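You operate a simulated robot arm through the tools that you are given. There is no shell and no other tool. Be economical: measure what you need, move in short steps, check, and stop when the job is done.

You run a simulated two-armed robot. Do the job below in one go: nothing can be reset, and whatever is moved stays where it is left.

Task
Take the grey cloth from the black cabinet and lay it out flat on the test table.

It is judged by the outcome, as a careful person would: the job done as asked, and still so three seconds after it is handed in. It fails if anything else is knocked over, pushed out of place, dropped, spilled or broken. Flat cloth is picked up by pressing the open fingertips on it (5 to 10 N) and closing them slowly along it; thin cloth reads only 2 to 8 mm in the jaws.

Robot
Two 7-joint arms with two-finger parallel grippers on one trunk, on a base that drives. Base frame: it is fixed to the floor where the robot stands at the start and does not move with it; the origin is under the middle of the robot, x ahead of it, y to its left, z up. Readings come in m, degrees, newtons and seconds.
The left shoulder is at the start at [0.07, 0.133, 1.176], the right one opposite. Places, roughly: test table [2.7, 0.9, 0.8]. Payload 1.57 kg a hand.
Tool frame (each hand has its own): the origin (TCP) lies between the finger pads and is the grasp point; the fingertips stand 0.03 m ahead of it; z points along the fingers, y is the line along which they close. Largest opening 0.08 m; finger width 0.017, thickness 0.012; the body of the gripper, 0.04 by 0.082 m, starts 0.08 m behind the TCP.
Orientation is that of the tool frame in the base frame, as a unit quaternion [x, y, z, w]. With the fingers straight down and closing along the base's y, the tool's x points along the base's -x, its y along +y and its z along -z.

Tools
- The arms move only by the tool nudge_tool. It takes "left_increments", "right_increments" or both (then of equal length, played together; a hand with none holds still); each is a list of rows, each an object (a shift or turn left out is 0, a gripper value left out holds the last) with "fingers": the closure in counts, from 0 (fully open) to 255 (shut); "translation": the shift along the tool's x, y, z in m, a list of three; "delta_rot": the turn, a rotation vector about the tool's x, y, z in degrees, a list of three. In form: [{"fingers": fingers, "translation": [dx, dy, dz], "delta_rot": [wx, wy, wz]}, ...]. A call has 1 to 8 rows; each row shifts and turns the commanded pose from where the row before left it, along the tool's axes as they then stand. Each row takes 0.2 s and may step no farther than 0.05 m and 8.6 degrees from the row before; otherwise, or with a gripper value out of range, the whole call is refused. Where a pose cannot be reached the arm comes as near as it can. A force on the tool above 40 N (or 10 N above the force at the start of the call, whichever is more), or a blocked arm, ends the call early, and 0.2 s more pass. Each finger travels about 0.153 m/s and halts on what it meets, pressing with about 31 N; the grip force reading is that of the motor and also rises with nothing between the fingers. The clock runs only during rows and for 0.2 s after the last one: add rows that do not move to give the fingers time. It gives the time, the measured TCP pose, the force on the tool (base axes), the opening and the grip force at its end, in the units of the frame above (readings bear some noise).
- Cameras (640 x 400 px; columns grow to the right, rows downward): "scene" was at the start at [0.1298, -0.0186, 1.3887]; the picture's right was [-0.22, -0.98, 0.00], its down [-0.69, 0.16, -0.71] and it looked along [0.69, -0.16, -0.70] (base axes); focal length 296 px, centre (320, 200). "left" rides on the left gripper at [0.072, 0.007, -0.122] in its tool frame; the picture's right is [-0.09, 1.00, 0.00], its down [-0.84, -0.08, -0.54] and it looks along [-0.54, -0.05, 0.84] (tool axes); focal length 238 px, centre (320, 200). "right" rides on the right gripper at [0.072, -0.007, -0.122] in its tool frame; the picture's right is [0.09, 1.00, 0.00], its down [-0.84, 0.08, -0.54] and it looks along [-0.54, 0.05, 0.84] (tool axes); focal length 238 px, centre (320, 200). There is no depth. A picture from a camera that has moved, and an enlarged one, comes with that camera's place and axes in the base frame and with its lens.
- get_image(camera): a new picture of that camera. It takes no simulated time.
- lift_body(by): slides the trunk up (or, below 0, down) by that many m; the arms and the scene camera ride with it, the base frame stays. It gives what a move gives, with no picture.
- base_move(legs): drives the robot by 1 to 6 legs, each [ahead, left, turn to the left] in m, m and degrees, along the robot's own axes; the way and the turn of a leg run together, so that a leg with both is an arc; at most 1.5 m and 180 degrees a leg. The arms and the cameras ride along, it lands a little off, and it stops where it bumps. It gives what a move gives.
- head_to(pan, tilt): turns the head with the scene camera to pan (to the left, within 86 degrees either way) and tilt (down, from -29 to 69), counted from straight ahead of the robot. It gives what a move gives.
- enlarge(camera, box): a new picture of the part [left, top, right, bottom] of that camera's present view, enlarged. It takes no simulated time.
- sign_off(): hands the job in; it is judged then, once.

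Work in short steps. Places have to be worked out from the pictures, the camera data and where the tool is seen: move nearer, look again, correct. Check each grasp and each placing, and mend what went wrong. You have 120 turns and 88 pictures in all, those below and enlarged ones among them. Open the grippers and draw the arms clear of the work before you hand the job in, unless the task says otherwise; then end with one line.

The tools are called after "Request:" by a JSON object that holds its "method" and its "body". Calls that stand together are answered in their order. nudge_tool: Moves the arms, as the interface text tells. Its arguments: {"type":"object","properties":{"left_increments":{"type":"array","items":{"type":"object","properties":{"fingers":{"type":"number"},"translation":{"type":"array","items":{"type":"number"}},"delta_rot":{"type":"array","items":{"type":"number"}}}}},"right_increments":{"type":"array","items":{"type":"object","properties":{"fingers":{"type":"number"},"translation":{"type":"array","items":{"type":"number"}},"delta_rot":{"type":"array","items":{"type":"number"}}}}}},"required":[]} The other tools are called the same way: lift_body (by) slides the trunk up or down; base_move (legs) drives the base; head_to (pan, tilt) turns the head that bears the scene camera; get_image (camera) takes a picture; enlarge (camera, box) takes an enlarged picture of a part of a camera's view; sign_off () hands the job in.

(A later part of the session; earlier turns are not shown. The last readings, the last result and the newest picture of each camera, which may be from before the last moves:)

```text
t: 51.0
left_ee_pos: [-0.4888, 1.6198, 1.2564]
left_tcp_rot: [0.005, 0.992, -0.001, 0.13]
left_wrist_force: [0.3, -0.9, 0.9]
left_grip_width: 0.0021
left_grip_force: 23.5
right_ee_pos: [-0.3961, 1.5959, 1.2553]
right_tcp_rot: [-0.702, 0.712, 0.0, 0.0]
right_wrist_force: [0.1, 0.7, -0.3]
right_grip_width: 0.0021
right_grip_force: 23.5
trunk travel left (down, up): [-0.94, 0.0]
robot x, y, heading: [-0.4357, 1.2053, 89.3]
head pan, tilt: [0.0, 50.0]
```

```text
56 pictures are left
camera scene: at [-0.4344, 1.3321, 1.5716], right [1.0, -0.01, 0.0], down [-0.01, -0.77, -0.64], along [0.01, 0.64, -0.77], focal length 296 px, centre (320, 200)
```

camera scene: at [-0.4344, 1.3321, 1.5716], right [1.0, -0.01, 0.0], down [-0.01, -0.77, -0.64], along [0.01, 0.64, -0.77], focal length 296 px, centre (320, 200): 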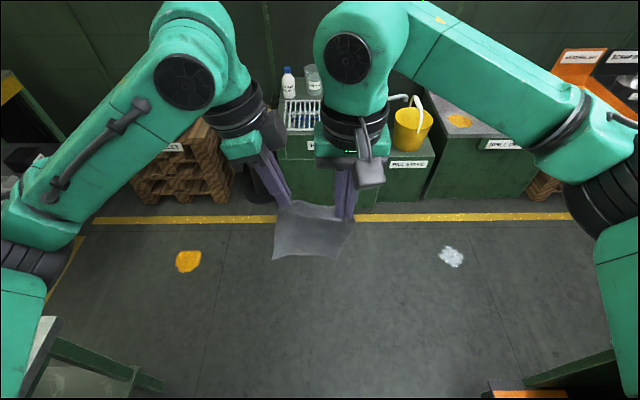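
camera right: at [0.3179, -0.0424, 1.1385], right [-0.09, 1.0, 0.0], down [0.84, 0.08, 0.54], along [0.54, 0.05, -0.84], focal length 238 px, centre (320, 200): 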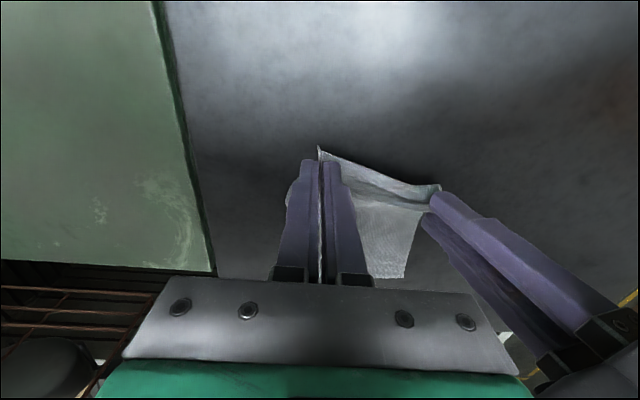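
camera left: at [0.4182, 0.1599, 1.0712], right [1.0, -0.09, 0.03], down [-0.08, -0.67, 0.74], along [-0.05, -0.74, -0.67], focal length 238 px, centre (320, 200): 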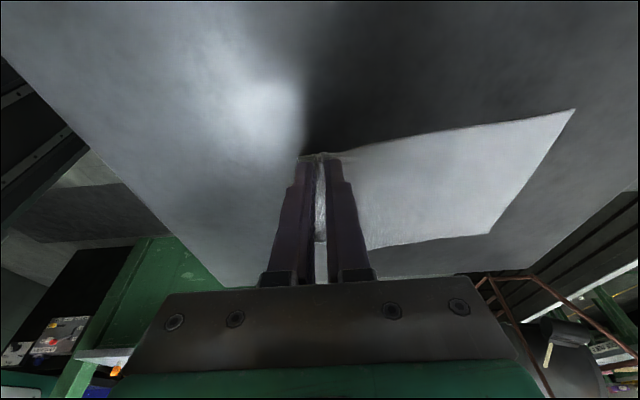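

The bench beside the panel ends near y≈1.6, leaving a corridor up to the yellow line at y≈2.5. The left grip width fell to about 2.3 mm, so I zoom on the cloth first.

Request:
{"method": "enlarge", "body": {"camera": "scene", "box": [240, 140, 400, 280]}}

Request:
{"method": "get_image", "body": {"camera": "left"}}

```text
2.86 times, centred on (320, 210) of scene
camera zoom: at [-0.4344, 1.3321, 1.5716], right [1.0, -0.01, 0.0], down [-0.01, -0.77, -0.64], along [0.01, 0.64, -0.77], focal length 845 px, centre (320, 171)
```

zoom: 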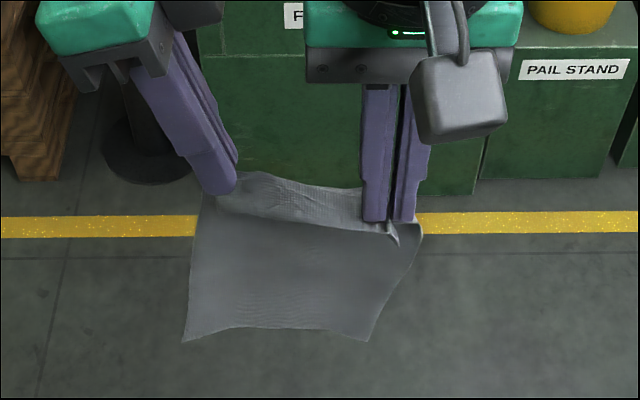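

```text
54 pictures are left
camera left: at [-0.5897, 1.6264, 1.3558], right [0.1, 0.99, 0.02], down [0.67, -0.08, 0.74], along [0.74, -0.06, -0.67], focal length 238 px, centre (320, 200)
```

left: 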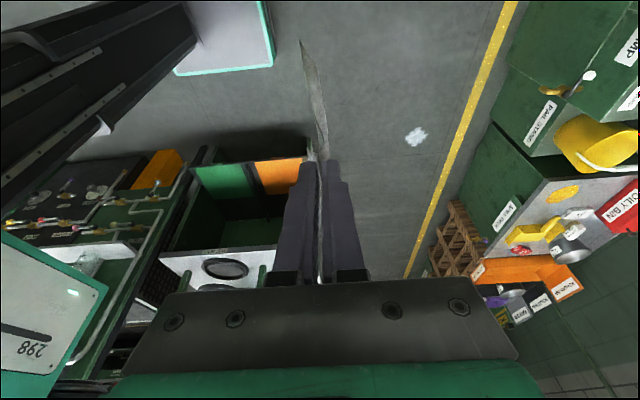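

Cloth is still held by both hands. I continue: 0.5 m ahead, turn right, shift left into the corridor.

Request:
{"method": "base_move", "body": {"legs": [[0.5, 0, 0], [0, 0, -89.5], [0, 0.42, 0]]}}

Request:
{"method": "head_to", "body": {"pan": -25, "tilt": 25}}

Request:
{"method": "get_image", "body": {"camera": "scene"}}

```text
t: 59.9
left_ee_pos: [-0.0166, 2.1861, 1.2567]
left_tcp_rot: [0.701, 0.702, -0.092, 0.091]
left_wrist_force: [-0.3, -0.1, -0.6]
left_grip_width: 0.0022
left_grip_force: 24.0
right_ee_pos: [-0.0397, 2.0925, 1.2555]
right_tcp_rot: [0.0, 1.0, 0.001, 0.001]
right_wrist_force: [-0.1, 0.4, 0.2]
right_grip_width: 0.0021
right_grip_force: 23.4
trunk travel left (down, up): [-0.94, 0.0]
robot x, y, heading: [-0.4307, 2.1275, -0.2]
head pan, tilt: [0.0, 50.0]
```

```text
t: 60.8
left_ee_pos: [-0.0174, 2.1892, 1.2576]
left_tcp_rot: [0.701, 0.701, -0.092, 0.093]
left_wrist_force: [-0.1, -1.7, -0.3]
left_grip_width: 0.0024
left_grip_force: 24.1
right_ee_pos: [-0.0401, 2.0963, 1.255]
right_tcp_rot: [0.0, 1.0, 0.001, 0.0]
right_wrist_force: [0.5, 0.8, 0.4]
right_grip_width: 0.0021
right_grip_force: 23.7
trunk travel left (down, up): [-0.94, 0.0]
robot x, y, heading: [-0.4267, 2.1307, -0.2]
head pan, tilt: [-25.0, 25.0]
```

```text
53 pictures are left
camera scene: at [-0.2963, 2.0913, 1.609], right [-0.42, -0.91, 0.0], down [-0.38, 0.18, -0.91], along [0.82, -0.38, -0.42], focal length 296 px, centre (320, 200)
```

scene: 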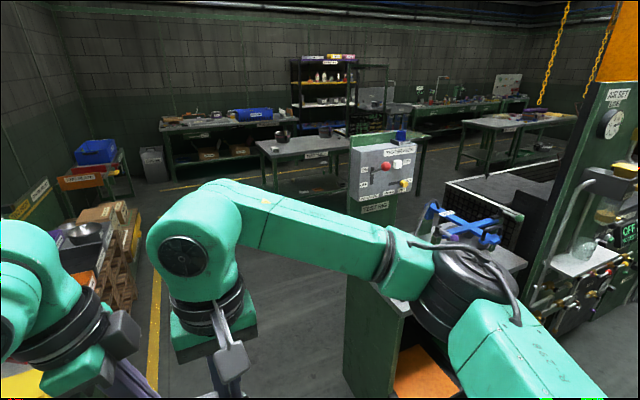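

The corridor is passable: test rig end at y≈1.55, stations beyond y≈2.6. I'll edge left a bit and drive ahead to x≈1.2.

Request:
{"method": "base_move", "body": {"legs": [[0.15, 0.08, 0], [0.75, 0, 0], [0.75, 0, 0]]}}

Request:
{"method": "head_to", "body": {"pan": -40, "tilt": 30}}

Request:
{"method": "get_image", "body": {"camera": "scene"}}

```text
t: 69.7
left_ee_pos: [1.6416, 2.2742, 1.258]
left_tcp_rot: [0.699, 0.703, -0.092, 0.093]
left_wrist_force: [-0.3, -0.8, 0.0]
left_grip_width: 0.0025
left_grip_force: 24.1
right_ee_pos: [1.6184, 2.1809, 1.2556]
right_tcp_rot: [-0.002, 1.0, 0.0, 0.001]
right_wrist_force: [0.7, 0.7, -0.3]
right_grip_width: 0.0018
right_grip_force: 23.5
trunk travel left (down, up): [-0.94, 0.0]
robot x, y, heading: [1.2289, 2.2175, 0.3]
head pan, tilt: [-25.0, 25.0]
```

```text
t: 70.4
left_ee_pos: [1.644, 2.2753, 1.2577]
left_tcp_rot: [0.7, 0.702, -0.092, 0.092]
left_wrist_force: [-0.4, 0.4, 0.4]
left_grip_width: 0.0023
left_grip_force: 23.9
right_ee_pos: [1.6219, 2.1816, 1.2547]
right_tcp_rot: [-0.002, 1.0, 0.0, 0.0]
right_wrist_force: [-0.2, 0.2, -0.2]
right_grip_width: 0.0019
right_grip_force: 23.7
trunk travel left (down, up): [-0.94, 0.0]
robot x, y, heading: [1.2263, 2.2163, 0.3]
head pan, tilt: [-40.0, 30.0]
```

```text
52 pictures are left
camera scene: at [1.3499, 2.1568, 1.6011], right [-0.64, -0.77, 0.0], down [-0.38, 0.32, -0.87], along [0.67, -0.55, -0.5], focal length 296 px, centre (320, 200)
```

scene: 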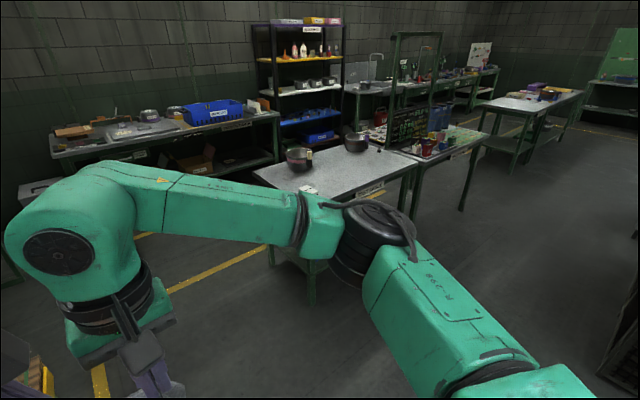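

The table and path are clear. I'll go ahead 0.45 m first to stay off the bench, then slide right toward the test table.

Request:
{"method": "base_move", "body": {"legs": [[0.4, 0, 0], [0, -0.85, 0]]}}

Request:
{"method": "head_to", "body": {"pan": -15, "tilt": 35}}

Request:
{"method": "get_image", "body": {"camera": "scene"}}

```text
t: 77.0
left_ee_pos: [2.0403, 1.4384, 1.2567]
left_tcp_rot: [0.7, 0.702, -0.093, 0.093]
left_wrist_force: [-0.7, -1.2, -0.4]
left_grip_width: 0.0023
left_grip_force: 24.2
right_ee_pos: [2.0179, 1.3451, 1.2542]
right_tcp_rot: [-0.001, 1.0, 0.0, 0.0]
right_wrist_force: [-0.1, 0.7, -0.1]
right_grip_width: 0.0016
right_grip_force: 23.3
trunk travel left (down, up): [-0.94, 0.0]
robot x, y, heading: [1.6278, 1.3791, -0.1]
head pan, tilt: [-40.0, 30.0]
```

```text
t: 77.8
left_ee_pos: [2.04, 1.4382, 1.2574]
left_tcp_rot: [0.7, 0.702, -0.092, 0.093]
left_wrist_force: [-0.2, -1.7, 0.4]
left_grip_width: 0.0023
left_grip_force: 24.4
right_ee_pos: [2.0181, 1.3445, 1.2548]
right_tcp_rot: [0.001, 1.0, 0.0, 0.0]
right_wrist_force: [-0.5, 1.0, 0.3]
right_grip_width: 0.002
right_grip_force: 23.6
trunk travel left (down, up): [-0.94, 0.0]
robot x, y, heading: [1.6234, 1.3806, -0.0]
head pan, tilt: [-15.0, 35.0]
```

```text
51 pictures are left
camera scene: at [1.7628, 1.355, 1.5933], right [-0.26, -0.97, 0.0], down [-0.55, 0.15, -0.82], along [0.79, -0.21, -0.57], focal length 296 px, centre (320, 200)
```

scene: 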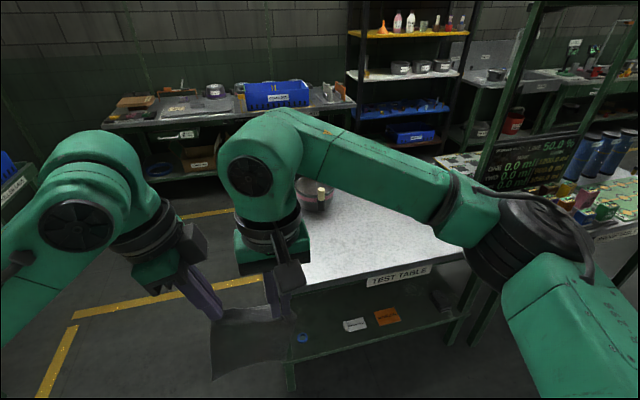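

I'll slide right to y≈1.08, opposite the table's middle, then look again.

Request:
{"method": "base_move", "body": {"legs": [[0, -0.3, 0]]}}

Request:
{"method": "head_to", "body": {"pan": 0, "tilt": 40}}

Request:
{"method": "get_image", "body": {"camera": "scene"}}

Request:
{"method": "get_image", "body": {"camera": "left"}}

Request:
{"method": "get_image", "body": {"camera": "right"}}

```text
t: 79.9
left_ee_pos: [2.0405, 1.1353, 1.2561]
left_tcp_rot: [0.699, 0.702, -0.092, 0.093]
left_wrist_force: [-0.6, -0.9, -0.3]
left_grip_width: 0.0023
left_grip_force: 23.8
right_ee_pos: [2.0177, 1.0436, 1.2561]
right_tcp_rot: [-0.001, 1.0, -0.001, 0.001]
right_wrist_force: [0.6, 0.4, -0.4]
right_grip_width: 0.0018
right_grip_force: 23.8
trunk travel left (down, up): [-0.94, 0.0]
robot x, y, heading: [1.6286, 1.0752, 0.1]
head pan, tilt: [-15.0, 35.0]
```

```text
t: 80.7
left_ee_pos: [2.0401, 1.1321, 1.2575]
left_tcp_rot: [0.7, 0.702, -0.092, 0.092]
left_wrist_force: [0.1, -1.3, -0.3]
left_grip_width: 0.0023
left_grip_force: 23.9
right_ee_pos: [2.018, 1.04, 1.2547]
right_tcp_rot: [-0.002, 1.0, 0.0, 0.0]
right_wrist_force: [-0.1, 1.0, -0.2]
right_grip_width: 0.0019
right_grip_force: 23.7
trunk travel left (down, up): [-0.94, 0.0]
robot x, y, heading: [1.6311, 1.0757, 0.2]
head pan, tilt: [0.0, 40.0]
```

```text
50 pictures are left
camera scene: at [1.7632, 1.0736, 1.5857], right [0.0, -1.0, 0.0], down [-0.64, 0.0, -0.77], along [0.77, 0.0, -0.64], focal length 296 px, centre (320, 200)
```

scene: 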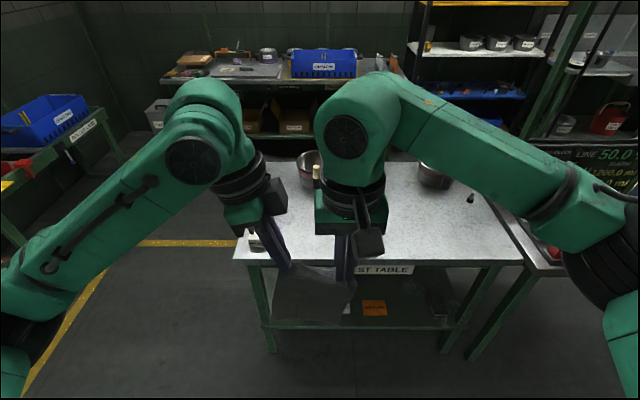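

```text
49 pictures are left
camera left: at [2.0475, 1.2331, 1.3558], right [1.0, -0.09, 0.02], down [-0.07, -0.67, 0.74], along [-0.05, -0.74, -0.67], focal length 238 px, centre (320, 200)
```

left: 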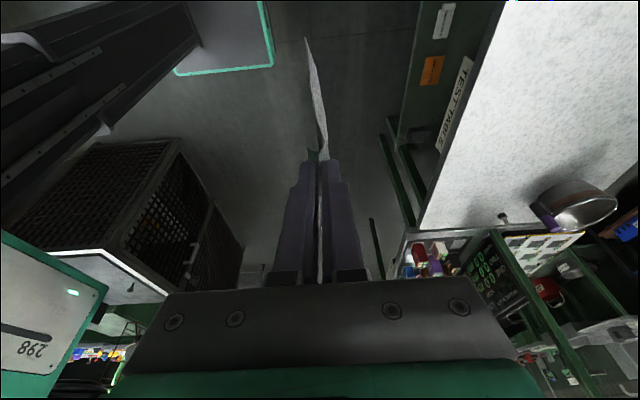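

```text
48 pictures are left
camera right: at [1.9461, 1.0336, 1.3782], right [-0.09, 1.0, 0.0], down [0.84, 0.08, 0.54], along [0.54, 0.05, -0.84], focal length 238 px, centre (320, 200)
```

right: 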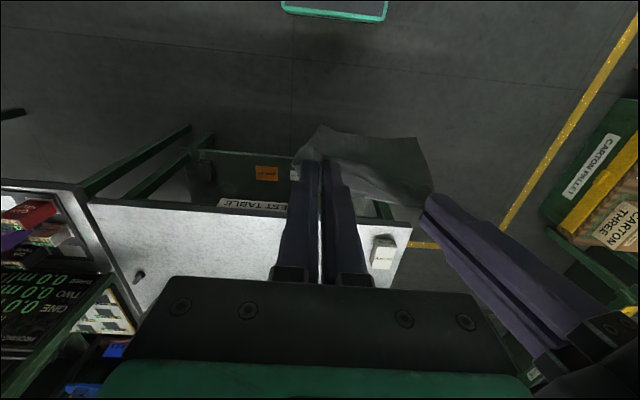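

Table top: x≈2.38–3.02, y≈0.41–1.36, z≈0.79; box at (2.49, 1.31), bowls at x≈2.9. The front middle is free, so I drive ahead to x≈2.07, slightly right.

Request:
{"method": "base_move", "body": {"legs": [[0, -0.06, 0], [0.3, 0, 0], [0.14, 0, 0]]}}

Request:
{"method": "head_to", "body": {"pan": 0, "tilt": 50}}

Request:
{"method": "get_image", "body": {"camera": "scene"}}

```text
t: 84.2
left_ee_pos: [2.4791, 1.0725, 1.2575]
left_tcp_rot: [0.701, 0.701, -0.091, 0.092]
left_wrist_force: [-0.1, 0.3, -0.1]
left_grip_width: 0.0024
left_grip_force: 23.4
right_ee_pos: [2.4568, 0.9802, 1.2567]
right_tcp_rot: [-0.001, 1.0, 0.0, 0.001]
right_wrist_force: [0.3, 0.5, -0.4]
right_grip_width: 0.0018
right_grip_force: 23.9
trunk travel left (down, up): [-0.94, 0.0]
robot x, y, heading: [2.0692, 1.0143, -0.1]
head pan, tilt: [0.0, 40.0]
```

```text
t: 85.0
left_ee_pos: [2.4809, 1.0722, 1.2561]
left_tcp_rot: [0.7, 0.702, -0.093, 0.092]
left_wrist_force: [-0.2, -0.4, -0.3]
left_grip_width: 0.0023
left_grip_force: 23.7
right_ee_pos: [2.4599, 0.9786, 1.2561]
right_tcp_rot: [-0.001, 1.0, 0.0, 0.0]
right_wrist_force: [0.5, 0.8, -0.5]
right_grip_width: 0.002
right_grip_force: 23.5
trunk travel left (down, up): [-0.94, 0.0]
robot x, y, heading: [2.0704, 1.0144, 0.2]
head pan, tilt: [0.0, 50.0]
```

```text
47 pictures are left
camera scene: at [2.1962, 1.0141, 1.5716], right [0.0, -1.0, 0.0], down [-0.77, 0.0, -0.64], along [0.64, 0.0, -0.77], focal length 296 px, centre (320, 200)
```

scene: 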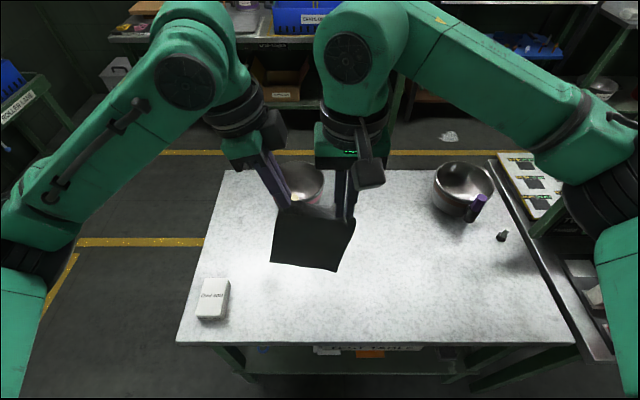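

Table front is clear. I extend both hands 0.17 m forward, high up, then lower the trunk until the free edge nears the surface.

Request:
{"method": "nudge_tool", "body": {"left_increments": [{"translation": [0, 0.03, 0]}, {"translation": [0, 0.03, 0]}, {"translation": [0, 0.03, 0]}, {"translation": [0, 0.03, 0]}, {"translation": [0, 0.03, 0]}, {"translation": [0, 0.02, 0]}, {"translation": [0, 0, 0]}], "right_increments": [{"translation": [-0.03, 0, 0]}, {"translation": [-0.03, 0, 0]}, {"translation": [-0.03, 0, 0]}, {"translation": [-0.03, 0, 0]}, {"translation": [-0.03, 0, 0]}, {"translation": [-0.02, 0, 0]}, {"translation": [0, 0, 0]}]}}

Request:
{"method": "lift_body", "body": {"by": -0.2}}

Request:
{"method": "get_image", "body": {"camera": "scene"}}

Request:
{"method": "get_image", "body": {"camera": "left"}}

```text
t: 86.5
left_ee_pos: [2.6523, 1.0725, 1.257]
left_tcp_rot: [0.701, 0.701, -0.093, 0.092]
left_wrist_force: [0.2, -1.2, 0.6]
left_grip_width: 0.0022
left_grip_force: 23.5
right_ee_pos: [2.6288, 0.9806, 1.2567]
right_tcp_rot: [0.0, 1.0, 0.001, 0.002]
right_wrist_force: [-0.1, 0.7, -0.4]
right_grip_width: 0.0022
right_grip_force: 23.2
trunk travel left (down, up): [-0.94, 0.0]
robot x, y, heading: [2.0729, 1.0135, -0.1]
head pan, tilt: [0.0, 50.0]
```

```text
t: 88.7
left_ee_pos: [2.652, 1.0725, 1.056]
left_tcp_rot: [0.7, 0.702, -0.092, 0.093]
left_wrist_force: [0.0, -1.0, -0.4]
left_grip_width: 0.0023
left_grip_force: 24.0
right_ee_pos: [2.629, 0.9804, 1.055]
right_tcp_rot: [-0.001, 1.0, 0.0, 0.0]
right_wrist_force: [-0.1, 0.3, 0.2]
right_grip_width: 0.002
right_grip_force: 23.9
trunk travel left (down, up): [-0.74, 0.2]
robot x, y, heading: [2.073, 1.0157, -0.1]
head pan, tilt: [0.0, 50.0]
```

```text
46 pictures are left
camera scene: at [2.1964, 1.014, 1.3716], right [0.0, -1.0, 0.0], down [-0.77, 0.0, -0.64], along [0.64, 0.0, -0.77], focal length 296 px, centre (320, 200)
```

scene: 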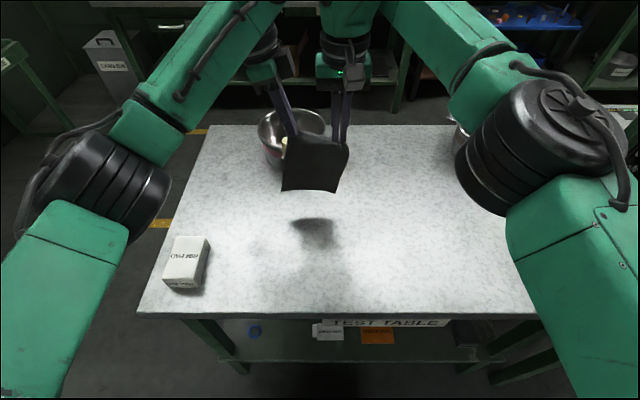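

```text
45 pictures are left
camera left: at [2.6587, 1.1728, 1.1548], right [1.0, -0.09, 0.02], down [-0.08, -0.67, 0.74], along [-0.05, -0.74, -0.67], focal length 238 px, centre (320, 200)
```

left: 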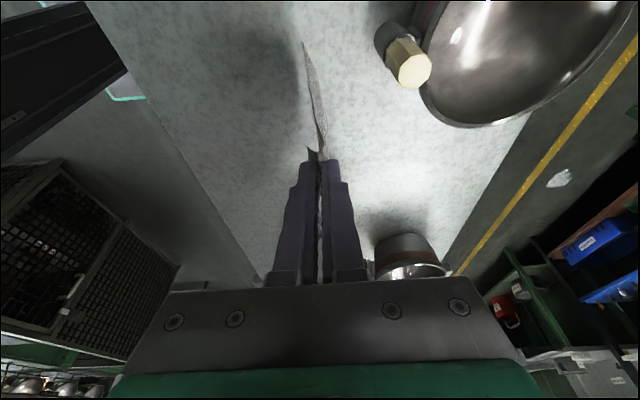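

The free edge is about 6 cm above the table. I lower the trunk 0.06 m to touch it down, then look.

Request:
{"method": "lift_body", "body": {"by": -0.06}}

Request:
{"method": "enlarge", "body": {"camera": "scene", "box": [160, 60, 480, 260]}}

```text
t: 89.7
left_ee_pos: [2.6511, 1.0724, 0.995]
left_tcp_rot: [0.7, 0.702, -0.092, 0.092]
left_wrist_force: [0.0, -0.9, 0.2]
left_grip_width: 0.0021
left_grip_force: 23.5
right_ee_pos: [2.6287, 0.9812, 0.9969]
right_tcp_rot: [-0.001, 1.0, -0.001, -0.001]
right_wrist_force: [0.7, 0.0, 0.2]
right_grip_width: 0.0022
right_grip_force: 23.8
trunk travel left (down, up): [-0.68, 0.26]
robot x, y, heading: [2.066, 1.0129, 0.1]
head pan, tilt: [0.0, 50.0]
```

```text
2.00 times, centred on (320, 160) of scene
camera zoom: at [2.1963, 1.014, 1.3115], right [0.0, -1.0, 0.0], down [-0.77, 0.0, -0.64], along [0.64, 0.0, -0.77], focal length 592 px, centre (320, 280)
```

zoom: 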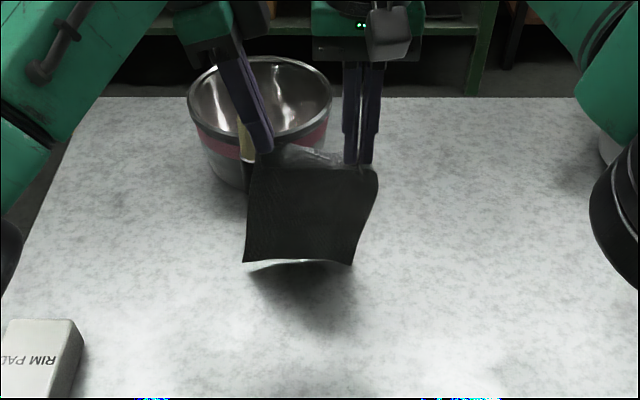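

The free edge is about 2–3 cm above the table, dark underside toward me, so pulling back lays it top side up. I lower a bit straight and then move down and back.

Request:
{"method": "nudge_tool", "body": {"left_increments": [{"translation": [0.0065, 0, 0.0242]}, {"translation": [0.0052, -0.015, 0.0193]}, {"translation": [0.0052, -0.025, 0.0193]}, {"translation": [0.0052, -0.025, 0.0193]}, {"translation": [0, 0, 0]}], "right_increments": [{"translation": [0, 0, 0.025]}, {"translation": [0.015, 0, 0.02]}, {"translation": [0.025, 0, 0.02]}, {"translation": [0.025, 0, 0.02]}, {"translation": [0, 0, 0]}]}}

Request:
{"method": "enlarge", "body": {"camera": "scene", "box": [160, 60, 480, 260]}}

Request:
{"method": "get_image", "body": {"camera": "left"}}

```text
t: 90.9
left_ee_pos: [2.5867, 1.0714, 0.911]
left_tcp_rot: [0.701, 0.701, -0.093, 0.092]
left_wrist_force: [0.9, -0.4, -0.9]
left_grip_width: 0.0022
left_grip_force: 23.6
right_ee_pos: [2.5646, 0.9791, 0.9097]
right_tcp_rot: [0.0, 1.0, -0.001, 0.0]
right_wrist_force: [0.0, 0.3, 0.3]
right_grip_width: 0.0021
right_grip_force: 23.5
trunk travel left (down, up): [-0.68, 0.26]
robot x, y, heading: [2.0684, 1.0136, 0.1]
head pan, tilt: [0.0, 50.0]
```

```text
2.00 times, centred on (320, 160) of scene
camera zoom: at [2.1968, 1.0139, 1.3115], right [0.0, -1.0, 0.0], down [-0.77, 0.0, -0.64], along [0.64, 0.0, -0.77], focal length 592 px, centre (320, 280)
```

zoom: 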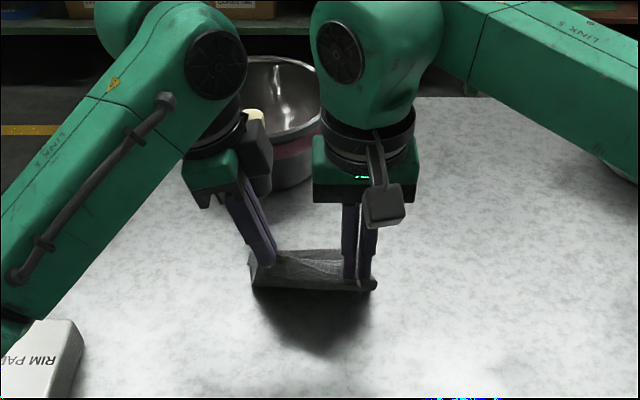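

```text
42 pictures are left
camera left: at [2.5934, 1.1723, 1.0099], right [1.0, -0.09, 0.02], down [-0.08, -0.67, 0.74], along [-0.05, -0.74, -0.67], focal length 238 px, centre (320, 200)
```

left: 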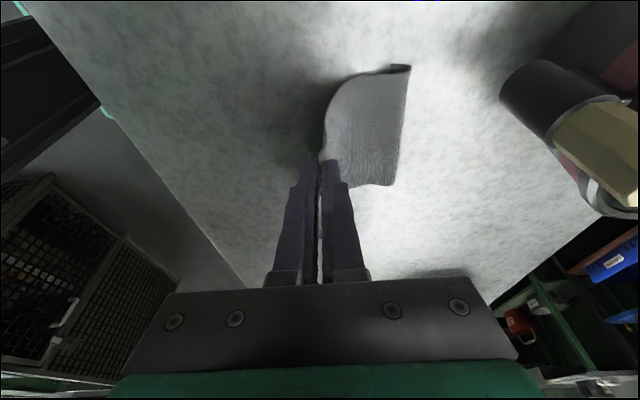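

The cloth is draping forward on the table well; I continue down and back, more slowly.

Request:
{"method": "nudge_tool", "body": {"left_increments": [{"translation": [0.0039, -0.02, 0.0145]}, {"translation": [0.0039, -0.02, 0.0145]}, {"translation": [0.0039, -0.02, 0.0145]}, {"translation": [0.0026, -0.015, 0.0097]}, {"translation": [0, 0, 0]}], "right_increments": [{"translation": [0.02, 0, 0.015]}, {"translation": [0.02, 0, 0.015]}, {"translation": [0.02, 0, 0.015]}, {"translation": [0.015, 0, 0.01]}, {"translation": [0, 0, 0]}]}}

Request:
{"method": "enlarge", "body": {"camera": "scene", "box": [160, 60, 480, 260]}}

Request:
{"method": "get_image", "body": {"camera": "left"}}

```text
t: 92.1
left_ee_pos: [2.512, 1.0729, 0.8558]
left_tcp_rot: [0.701, 0.702, -0.092, 0.091]
left_wrist_force: [0.5, -0.9, -0.6]
left_grip_width: 0.0024
left_grip_force: 24.2
right_ee_pos: [2.4889, 0.9803, 0.8544]
right_tcp_rot: [0.0, 1.0, 0.0, 0.0]
right_wrist_force: [0.8, 0.7, 0.0]
right_grip_width: 0.002
right_grip_force: 23.7
trunk travel left (down, up): [-0.68, 0.26]
robot x, y, heading: [2.0683, 1.0201, 0.1]
head pan, tilt: [0.0, 50.0]
```

```text
2.00 times, centred on (320, 160) of scene
camera zoom: at [2.1969, 1.0139, 1.3115], right [0.0, -1.0, 0.0], down [-0.77, 0.0, -0.64], along [0.64, 0.0, -0.77], focal length 592 px, centre (320, 280)
```

zoom: 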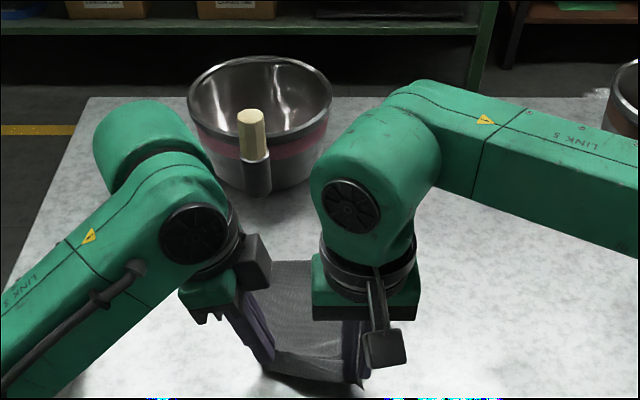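

```text
40 pictures are left
camera left: at [2.5187, 1.1731, 0.9549], right [1.0, -0.09, 0.02], down [-0.08, -0.67, 0.74], along [-0.05, -0.74, -0.67], focal length 238 px, centre (320, 200)
```

left: 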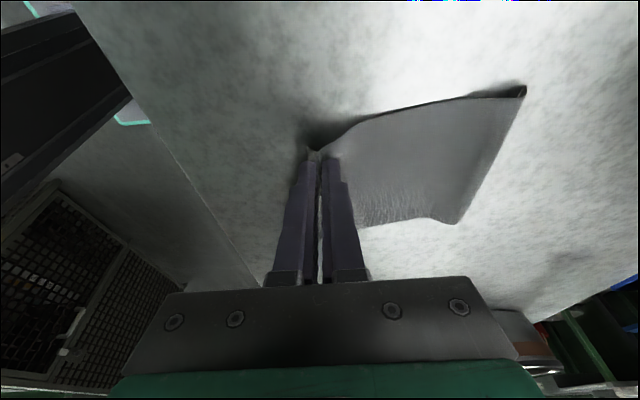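

Almost flat. I lower the held edge another 2 cm with a slight pull back, watching the force.

Request:
{"method": "nudge_tool", "body": {"left_increments": [{"translation": [0.0026, -0.008, 0.0097]}, {"translation": [0.0021, -0.006, 0.0077]}, {"translation": [0.001, -0.003, 0.0039]}, {"translation": [0, 0, 0]}], "right_increments": [{"translation": [0.008, 0, 0.01]}, {"translation": [0.006, 0, 0.008]}, {"translation": [0.003, 0, 0.004]}, {"translation": [0, 0, 0]}]}}

Request:
{"method": "get_image", "body": {"camera": "left"}}

Request:
{"method": "get_image", "body": {"camera": "right"}}

```text
t: 93.1
left_ee_pos: [2.4949, 1.0718, 0.8334]
left_tcp_rot: [0.701, 0.701, -0.092, 0.092]
left_wrist_force: [-0.2, -0.9, 2.6]
left_grip_width: 0.0025
left_grip_force: 23.7
right_ee_pos: [2.4709, 0.9797, 0.8322]
right_tcp_rot: [-0.001, 1.0, 0.0, 0.0]
right_wrist_force: [0.2, 0.1, -0.2]
right_grip_width: 0.002
right_grip_force: 23.6
trunk travel left (down, up): [-0.68, 0.26]
robot x, y, heading: [2.0716, 1.0155, -0.0]
head pan, tilt: [0.0, 50.0]
```

```text
39 pictures are left
camera left: at [2.5016, 1.1729, 0.9331], right [1.0, -0.09, 0.02], down [-0.08, -0.67, 0.74], along [-0.05, -0.74, -0.67], focal length 238 px, centre (320, 200)
```

left: 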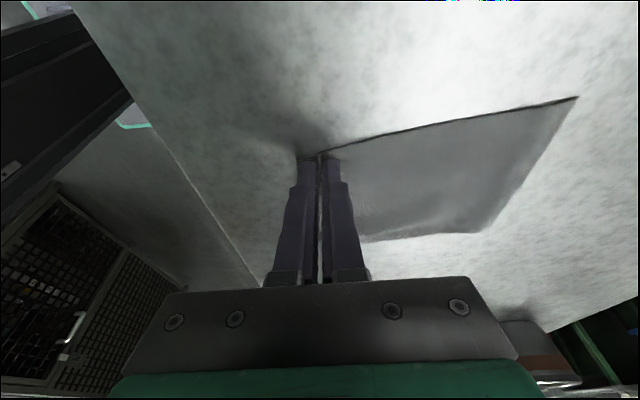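

```text
38 pictures are left
camera right: at [2.3998, 0.9739, 0.9566], right [-0.09, 1.0, 0.0], down [0.84, 0.08, 0.54], along [0.54, 0.05, -0.84], focal length 238 px, centre (320, 200)
```

right: 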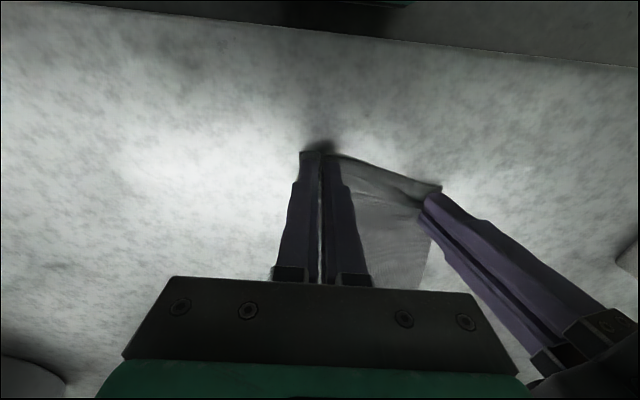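

Flat and in light contact with the table (z≈0.80). I pull back 1 cm to straighten, then open the fingers slowly.

Request:
{"method": "nudge_tool", "body": {"left_increments": [{"translation": [0, -0.005, 0]}, {"translation": [0, -0.005, 0]}, {"fingers": 240}, {"fingers": 225}, {"fingers": 210}, {"fingers": 195}, {"fingers": 180}, {"fingers": 165}], "right_increments": [{"translation": [0.005, 0, 0]}, {"translation": [0.005, 0, 0]}, {"fingers": 240}, {"fingers": 225}, {"fingers": 210}, {"fingers": 195}, {"fingers": 180}, {"fingers": 165}]}}

Request:
{"method": "get_image", "body": {"camera": "left"}}

Request:
{"method": "get_image", "body": {"camera": "right"}}

```text
t: 94.9
left_ee_pos: [2.4854, 1.0722, 0.8354]
left_tcp_rot: [0.701, 0.701, -0.092, 0.092]
left_wrist_force: [0.0, 0.7, -0.4]
left_grip_width: 0.0283
left_grip_force: 0.1
right_ee_pos: [2.4625, 0.9792, 0.8337]
right_tcp_rot: [0.0, 1.0, 0.0, 0.0]
right_wrist_force: [0.1, 0.0, 0.1]
right_grip_width: 0.028
right_grip_force: 0.1
trunk travel left (down, up): [-0.68, 0.26]
robot x, y, heading: [2.0672, 1.0166, 0.2]
head pan, tilt: [0.0, 50.0]
```

```text
37 pictures are left
camera left: at [2.4918, 1.1732, 0.9326], right [1.0, -0.09, 0.02], down [-0.08, -0.67, 0.74], along [-0.05, -0.74, -0.67], focal length 238 px, centre (320, 200)
```

left: 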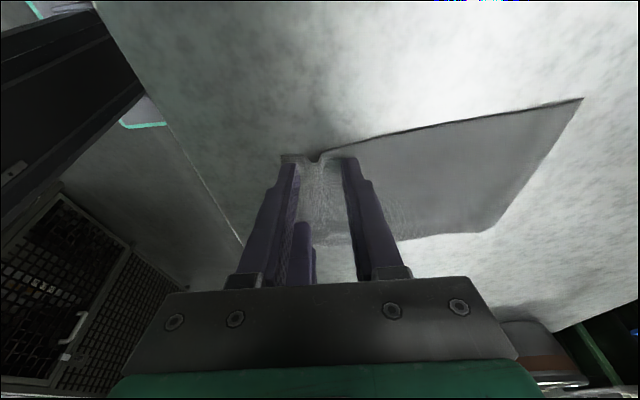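

```text
36 pictures are left
camera right: at [2.3902, 0.9738, 0.9568], right [-0.09, 1.0, 0.0], down [0.84, 0.08, 0.54], along [0.54, 0.05, -0.84], focal length 238 px, centre (320, 200)
```

right: 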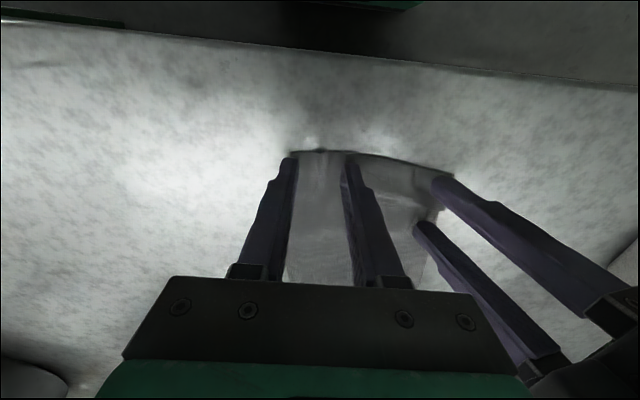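

Released; now I raise both hands straight up and check the cloth.

Request:
{"method": "nudge_tool", "body": {"left_increments": [{"translation": [-0.0013, 0, -0.0048]}, {"translation": [-0.0026, 0, -0.0097]}, {"translation": [-0.0078, 0, -0.029]}, {"translation": [-0.0104, 0, -0.0386]}, {"translation": [-0.0104, 0, -0.0386]}, {"translation": [0, 0, 0]}], "right_increments": [{"translation": [0, 0, -0.005]}, {"translation": [0, 0, -0.01]}, {"translation": [0, 0, -0.03]}, {"translation": [0, 0, -0.04]}, {"translation": [0, 0, -0.04]}, {"translation": [0, 0, 0]}]}}

Request:
{"method": "get_image", "body": {"camera": "scene"}}

Request:
{"method": "get_image", "body": {"camera": "left"}}

Request:
{"method": "get_image", "body": {"camera": "right"}}

```text
t: 96.3
left_ee_pos: [2.486, 1.073, 0.9597]
left_tcp_rot: [0.7, 0.702, -0.092, 0.092]
left_wrist_force: [0.2, 0.1, 0.9]
left_grip_width: 0.0282
left_grip_force: 0.0
right_ee_pos: [2.4642, 0.98, 0.96]
right_tcp_rot: [-0.001, 1.0, 0.0, 0.001]
right_wrist_force: [-0.1, 0.2, 0.1]
right_grip_width: 0.0281
right_grip_force: 0.0
trunk travel left (down, up): [-0.68, 0.26]
robot x, y, heading: [2.0702, 1.0149, 0.0]
head pan, tilt: [0.0, 50.0]
```

```text
35 pictures are left
camera scene: at [2.1968, 1.014, 1.3115], right [0.0, -1.0, 0.0], down [-0.77, 0.0, -0.64], along [0.64, 0.0, -0.77], focal length 296 px, centre (320, 200)
```

scene: 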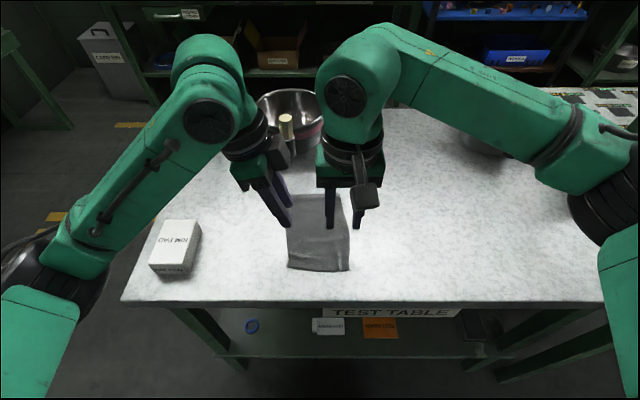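

```text
34 pictures are left
camera left: at [2.4925, 1.1731, 1.0581], right [1.0, -0.09, 0.02], down [-0.08, -0.67, 0.74], along [-0.05, -0.74, -0.67], focal length 238 px, centre (320, 200)
```

left: 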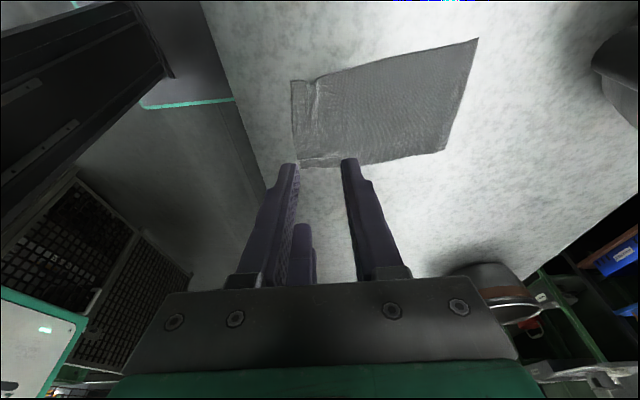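

```text
33 pictures are left
camera right: at [2.3911, 0.9727, 1.0828], right [-0.09, 1.0, 0.0], down [0.84, 0.08, 0.54], along [0.54, 0.05, -0.84], focal length 238 px, centre (320, 200)
```

right: 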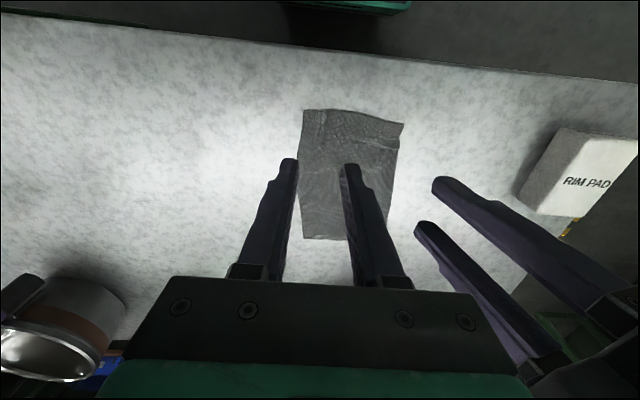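

The cloth lies flat with the far edge straight; only slight creases near the gripped edge. I raise the trunk and back away, then inspect closely.

Request:
{"method": "lift_body", "body": {"by": 0.15}}

Request:
{"method": "base_move", "body": {"legs": [[-0.35, 0, 0]]}}

Request:
{"method": "enlarge", "body": {"camera": "scene", "box": [220, 60, 420, 200]}}

Request:
{"method": "get_image", "body": {"camera": "scene"}}

```text
t: 98.1
left_ee_pos: [2.4854, 1.0716, 1.1087]
left_tcp_rot: [0.7, 0.702, -0.093, 0.093]
left_wrist_force: [0.5, 0.5, -0.3]
left_grip_width: 0.0282
left_grip_force: 0.1
right_ee_pos: [2.4641, 0.9785, 1.1092]
right_tcp_rot: [0.0, 1.0, 0.001, 0.0]
right_wrist_force: [0.9, 0.4, 0.4]
right_grip_width: 0.0282
right_grip_force: 0.1
trunk travel left (down, up): [-0.83, 0.11]
robot x, y, heading: [2.0753, 1.0156, -0.0]
head pan, tilt: [0.0, 50.0]
```

```text
t: 100.3
left_ee_pos: [2.1344, 1.0722, 1.1087]
left_tcp_rot: [0.701, 0.702, -0.093, 0.092]
left_wrist_force: [1.0, 0.0, 0.0]
left_grip_width: 0.028
left_grip_force: 0.1
right_ee_pos: [2.1134, 0.9788, 1.1095]
right_tcp_rot: [0.0, 1.0, 0.001, -0.001]
right_wrist_force: [0.7, 0.2, 0.4]
right_grip_width: 0.0285
right_grip_force: 0.1
trunk travel left (down, up): [-0.83, 0.11]
robot x, y, heading: [1.7156, 1.0143, 0.2]
head pan, tilt: [0.0, 50.0]
```

```text
2.86 times, centred on (320, 130) of scene
camera zoom: at [1.8466, 1.0137, 1.4613], right [0.0, -1.0, 0.0], down [-0.77, 0.0, -0.64], along [0.64, 0.0, -0.77], focal length 845 px, centre (320, 400)
```

zoom: 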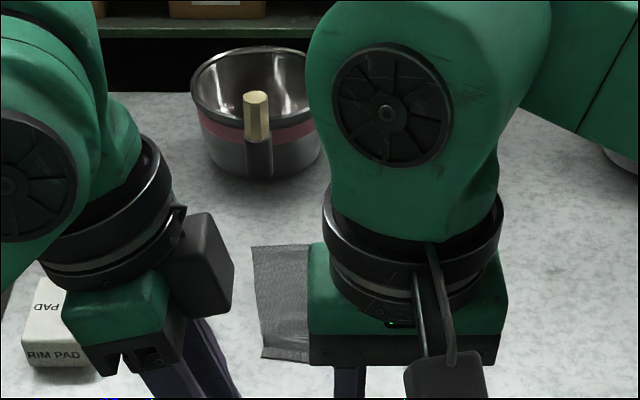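

```text
31 pictures are left
camera scene: at [1.8466, 1.0137, 1.4613], right [0.0, -1.0, 0.0], down [-0.77, 0.0, -0.64], along [0.64, 0.0, -0.77], focal length 296 px, centre (320, 200)
```

scene: 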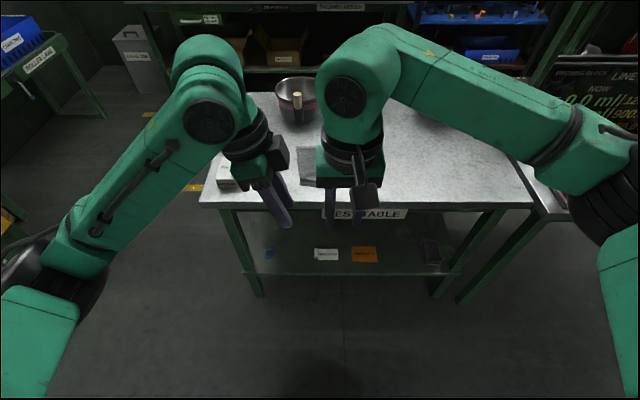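

I spread the hands apart and open them fully to get an unobstructed look at the cloth.

Request:
{"method": "nudge_tool", "body": {"left_increments": [{"fingers": 0, "translation": [0.03, 0, 0]}, {"translation": [0.03, 0, 0]}, {"translation": [0.03, 0, 0]}, {"translation": [0.03, 0, 0]}, {"translation": [0, 0, 0]}], "right_increments": [{"fingers": 0, "translation": [0, -0.04, 0]}, {"translation": [0, -0.04, 0]}, {"translation": [0, -0.04, 0]}, {"translation": [0, -0.04, 0]}, {"translation": [0, 0, 0]}]}}

Request:
{"method": "enlarge", "body": {"camera": "scene", "box": [220, 60, 420, 200]}}

```text
t: 101.5
left_ee_pos: [2.1328, 1.189, 1.078]
left_tcp_rot: [0.701, 0.701, -0.092, 0.091]
left_wrist_force: [0.2, 0.0, 0.6]
left_grip_width: 0.0801
left_grip_force: 0.1
right_ee_pos: [2.1112, 0.819, 1.1097]
right_tcp_rot: [-0.001, 1.0, 0.0, 0.0]
right_wrist_force: [0.3, -1.0, -0.4]
right_grip_width: 0.0798
right_grip_force: 0.1
trunk travel left (down, up): [-0.83, 0.11]
robot x, y, heading: [1.7189, 1.0129, -0.1]
head pan, tilt: [0.0, 50.0]
```

```text
2.86 times, centred on (320, 130) of scene
camera zoom: at [1.8452, 1.014, 1.4615], right [0.0, -1.0, 0.0], down [-0.77, 0.0, -0.64], along [0.64, 0.0, -0.77], focal length 845 px, centre (320, 400)
```

zoom: 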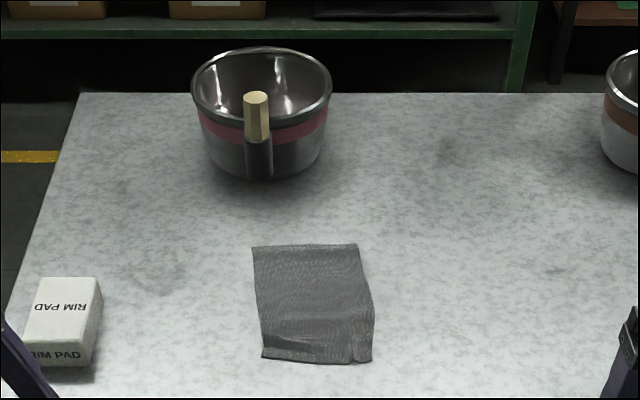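

Cloth spans about 0.19 × 0.12–0.126 m, close to its original size. I zoom further on the near-left crease.

Request:
{"method": "enlarge", "body": {"camera": "scene", "box": [285, 140, 350, 192]}}

```text
7.69 times, centred on (318, 166) of scene
camera zoom: at [1.8452, 1.014, 1.4615], right [0.0, -1.0, 0.0], down [-0.77, 0.0, -0.64], along [0.64, 0.0, -0.77], focal length 2276 px, centre (339, 462)
```

zoom: 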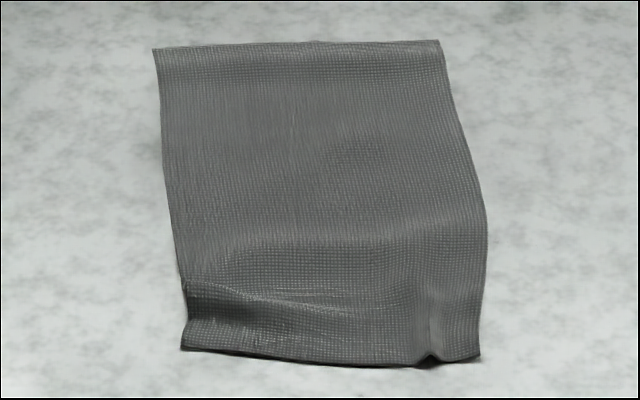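

There is a shallow ridge at the near-left and a small pleat at the near-right where it was gripped. I'll go back and smooth them by pressing the fingertips astride each and opening them outward.

Request:
{"method": "nudge_tool", "body": {"left_increments": [{"fingers": 217, "translation": [-0.03, 0, 0]}, {"translation": [-0.03, 0, 0]}, {"translation": [-0.03, 0, 0]}, {"translation": [-0.03, 0, 0]}, {"translation": [0, 0, 0]}], "right_increments": [{"fingers": 217, "translation": [0, 0.04, 0]}, {"translation": [0, 0.04, 0]}, {"translation": [0, 0.04, 0]}, {"translation": [0, 0.04, 0]}, {"translation": [0, 0, 0]}]}}

Request:
{"method": "base_move", "body": {"legs": [[0.35, 0, 0]]}}

Request:
{"method": "lift_body", "body": {"by": -0.15}}

Request:
{"method": "get_image", "body": {"camera": "left"}}

Request:
{"method": "get_image", "body": {"camera": "right"}}

```text
t: 102.8
left_ee_pos: [2.1324, 1.0722, 1.1082]
left_tcp_rot: [0.701, 0.701, -0.092, 0.092]
left_wrist_force: [0.1, 0.2, -0.2]
left_grip_width: 0.0119
left_grip_force: 0.1
right_ee_pos: [2.1108, 0.9784, 1.1096]
right_tcp_rot: [0.0, 1.0, 0.0, 0.001]
right_wrist_force: [0.0, 0.1, 0.5]
right_grip_width: 0.0118
right_grip_force: 0.1
trunk travel left (down, up): [-0.83, 0.11]
robot x, y, heading: [1.7153, 1.0151, -0.1]
head pan, tilt: [0.0, 50.0]
```

```text
t: 105.0
left_ee_pos: [2.4841, 1.0728, 1.1095]
left_tcp_rot: [0.699, 0.703, -0.092, 0.092]
left_wrist_force: [0.4, -0.6, 0.3]
left_grip_width: 0.0117
left_grip_force: 0.1
right_ee_pos: [2.4626, 0.9792, 1.1102]
right_tcp_rot: [-0.001, 1.0, 0.0, 0.001]
right_wrist_force: [0.4, 0.2, 0.6]
right_grip_width: 0.0117
right_grip_force: 0.1
trunk travel left (down, up): [-0.83, 0.11]
robot x, y, heading: [2.0679, 1.0209, 0.1]
head pan, tilt: [0.0, 50.0]
```

```text
t: 106.8
left_ee_pos: [2.4852, 1.0745, 0.9608]
left_tcp_rot: [0.7, 0.702, -0.092, 0.093]
left_wrist_force: [0.7, 0.1, -0.2]
left_grip_width: 0.0121
left_grip_force: 0.1
right_ee_pos: [2.4645, 0.9785, 0.9596]
right_tcp_rot: [-0.002, 1.0, 0.0, 0.0]
right_wrist_force: [-0.6, 0.6, -0.1]
right_grip_width: 0.0118
right_grip_force: 0.1
trunk travel left (down, up): [-0.68, 0.26]
robot x, y, heading: [2.0717, 1.0165, 0.1]
head pan, tilt: [0.0, 50.0]
```

```text
28 pictures are left
camera left: at [2.4923, 1.1743, 1.0579], right [1.0, -0.09, 0.02], down [-0.08, -0.67, 0.74], along [-0.05, -0.74, -0.67], focal length 238 px, centre (320, 200)
```

left: 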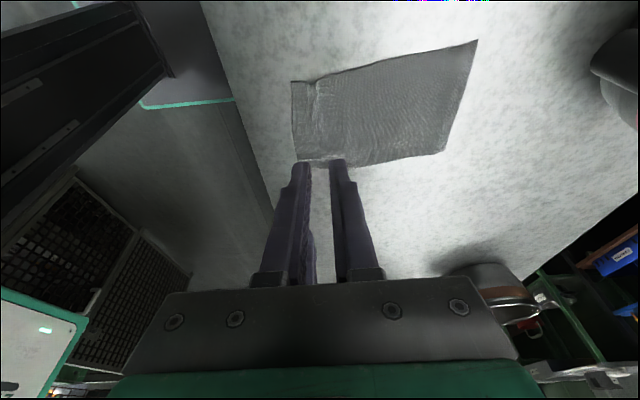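

```text
27 pictures are left
camera right: at [2.3918, 0.9729, 1.0826], right [-0.09, 1.0, 0.0], down [0.84, 0.08, 0.54], along [0.54, 0.05, -0.84], focal length 238 px, centre (320, 200)
```

right: 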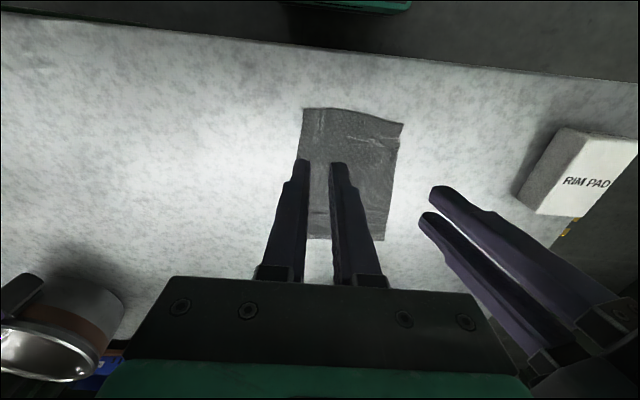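

Ridge at x≈2.479 and pleat at y≈0.978 match the hands' positions. I descend to just above contact.

Request:
{"method": "nudge_tool", "body": {"left_increments": [{"translation": [0.0104, -0.004, 0.0386]}, {"translation": [0.0104, 0, 0.0386]}, {"translation": [0.0091, 0, 0.0338]}, {"translation": [0.001, 0, 0.0039]}, {"translation": [0.0008, 0, 0.003]}, {"translation": [0, 0, 0]}], "right_increments": [{"translation": [0, 0, 0.04]}, {"translation": [0, 0, 0.04]}, {"translation": [0, 0, 0.035]}, {"translation": [0, 0, 0.005]}, {"translation": [0, 0, 0.004]}, {"translation": [0, 0, 0]}]}}

```text
t: 108.2
left_ee_pos: [2.4819, 1.0739, 0.835]
left_tcp_rot: [0.7, 0.702, -0.092, 0.093]
left_wrist_force: [-1.0, 0.0, -0.1]
left_grip_width: 0.012
left_grip_force: 0.1
right_ee_pos: [2.4648, 0.9801, 0.8353]
right_tcp_rot: [-0.001, 1.0, 0.0, 0.0]
right_wrist_force: [-0.4, -0.5, 0.8]
right_grip_width: 0.012
right_grip_force: 0.2
trunk travel left (down, up): [-0.68, 0.26]
robot x, y, heading: [2.0711, 1.0144, 0.0]
head pan, tilt: [0.0, 50.0]
```

No contact yet; I step down another 3 mm.

Request:
{"method": "nudge_tool", "body": {"left_increments": [{"translation": [0.0003, 0, 0.001]}, {"translation": [0.0003, 0, 0.001]}, {"translation": [0.0001, 0, 0.0005]}, {"translation": [0, 0, 0]}], "right_increments": [{"translation": [0, 0, 0.001]}, {"translation": [0, 0, 0.001]}, {"translation": [0, 0, 0.001]}, {"translation": [0, 0, 0]}]}}

```text
t: 109.2
left_ee_pos: [2.4799, 1.0742, 0.833]
left_tcp_rot: [0.7, 0.702, -0.092, 0.093]
left_wrist_force: [-0.1, -0.5, 0.3]
left_grip_width: 0.0121
left_grip_force: 0.0
right_ee_pos: [2.4632, 0.9796, 0.8322]
right_tcp_rot: [-0.001, 1.0, 0.0, 0.0]
right_wrist_force: [-0.1, 0.8, 0.9]
right_grip_width: 0.0118
right_grip_force: 0.0
trunk travel left (down, up): [-0.68, 0.26]
robot x, y, heading: [2.0696, 1.0155, 0.1]
head pan, tilt: [0.0, 50.0]
```

Request:
{"method": "nudge_tool", "body": {"left_increments": [{"translation": [0.0003, 0, 0.001]}, {"translation": [0.0001, 0, 0.0005]}, {"translation": [0, 0, 0]}], "right_increments": [{"translation": [0, 0, 0.001]}, {"translation": [0, 0, 0.0005]}, {"translation": [0, 0, 0]}]}}

```text
t: 110.0
left_ee_pos: [2.4809, 1.0731, 0.8333]
left_tcp_rot: [0.7, 0.702, -0.092, 0.092]
left_wrist_force: [0.2, -0.9, 0.2]
left_grip_width: 0.012
left_grip_force: 0.0
right_ee_pos: [2.4651, 0.9792, 0.8319]
right_tcp_rot: [-0.001, 1.0, -0.001, 0.001]
right_wrist_force: [1.6, 0.4, 5.0]
right_grip_width: 0.0121
right_grip_force: 0.0
trunk travel left (down, up): [-0.68, 0.26]
robot x, y, heading: [2.0698, 1.016, 0.1]
head pan, tilt: [0.0, 50.0]
```

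Right presses at 5 N; left needs about another millimetre.

Request:
{"method": "nudge_tool", "body": {"left_increments": [{"translation": [0.0003, 0, 0.001]}, {"translation": [0.0002, 0, 0.0007]}, {"translation": [0, 0, 0]}]}}

```text
t: 110.8
left_ee_pos: [2.4808, 1.075, 0.8322]
left_tcp_rot: [0.7, 0.702, -0.091, 0.095]
left_wrist_force: [0.3, 2.5, 11.2]
left_grip_width: 0.012
left_grip_force: 0.1
right_ee_pos: [2.4634, 0.9794, 0.8328]
right_tcp_rot: [-0.001, 1.0, 0.0, 0.001]
right_wrist_force: [0.7, 0.4, 3.6]
right_grip_width: 0.0121
right_grip_force: 0.0
trunk travel left (down, up): [-0.68, 0.26]
robot x, y, heading: [2.0702, 1.0156, -0.1]
head pan, tilt: [0.0, 50.0]
```

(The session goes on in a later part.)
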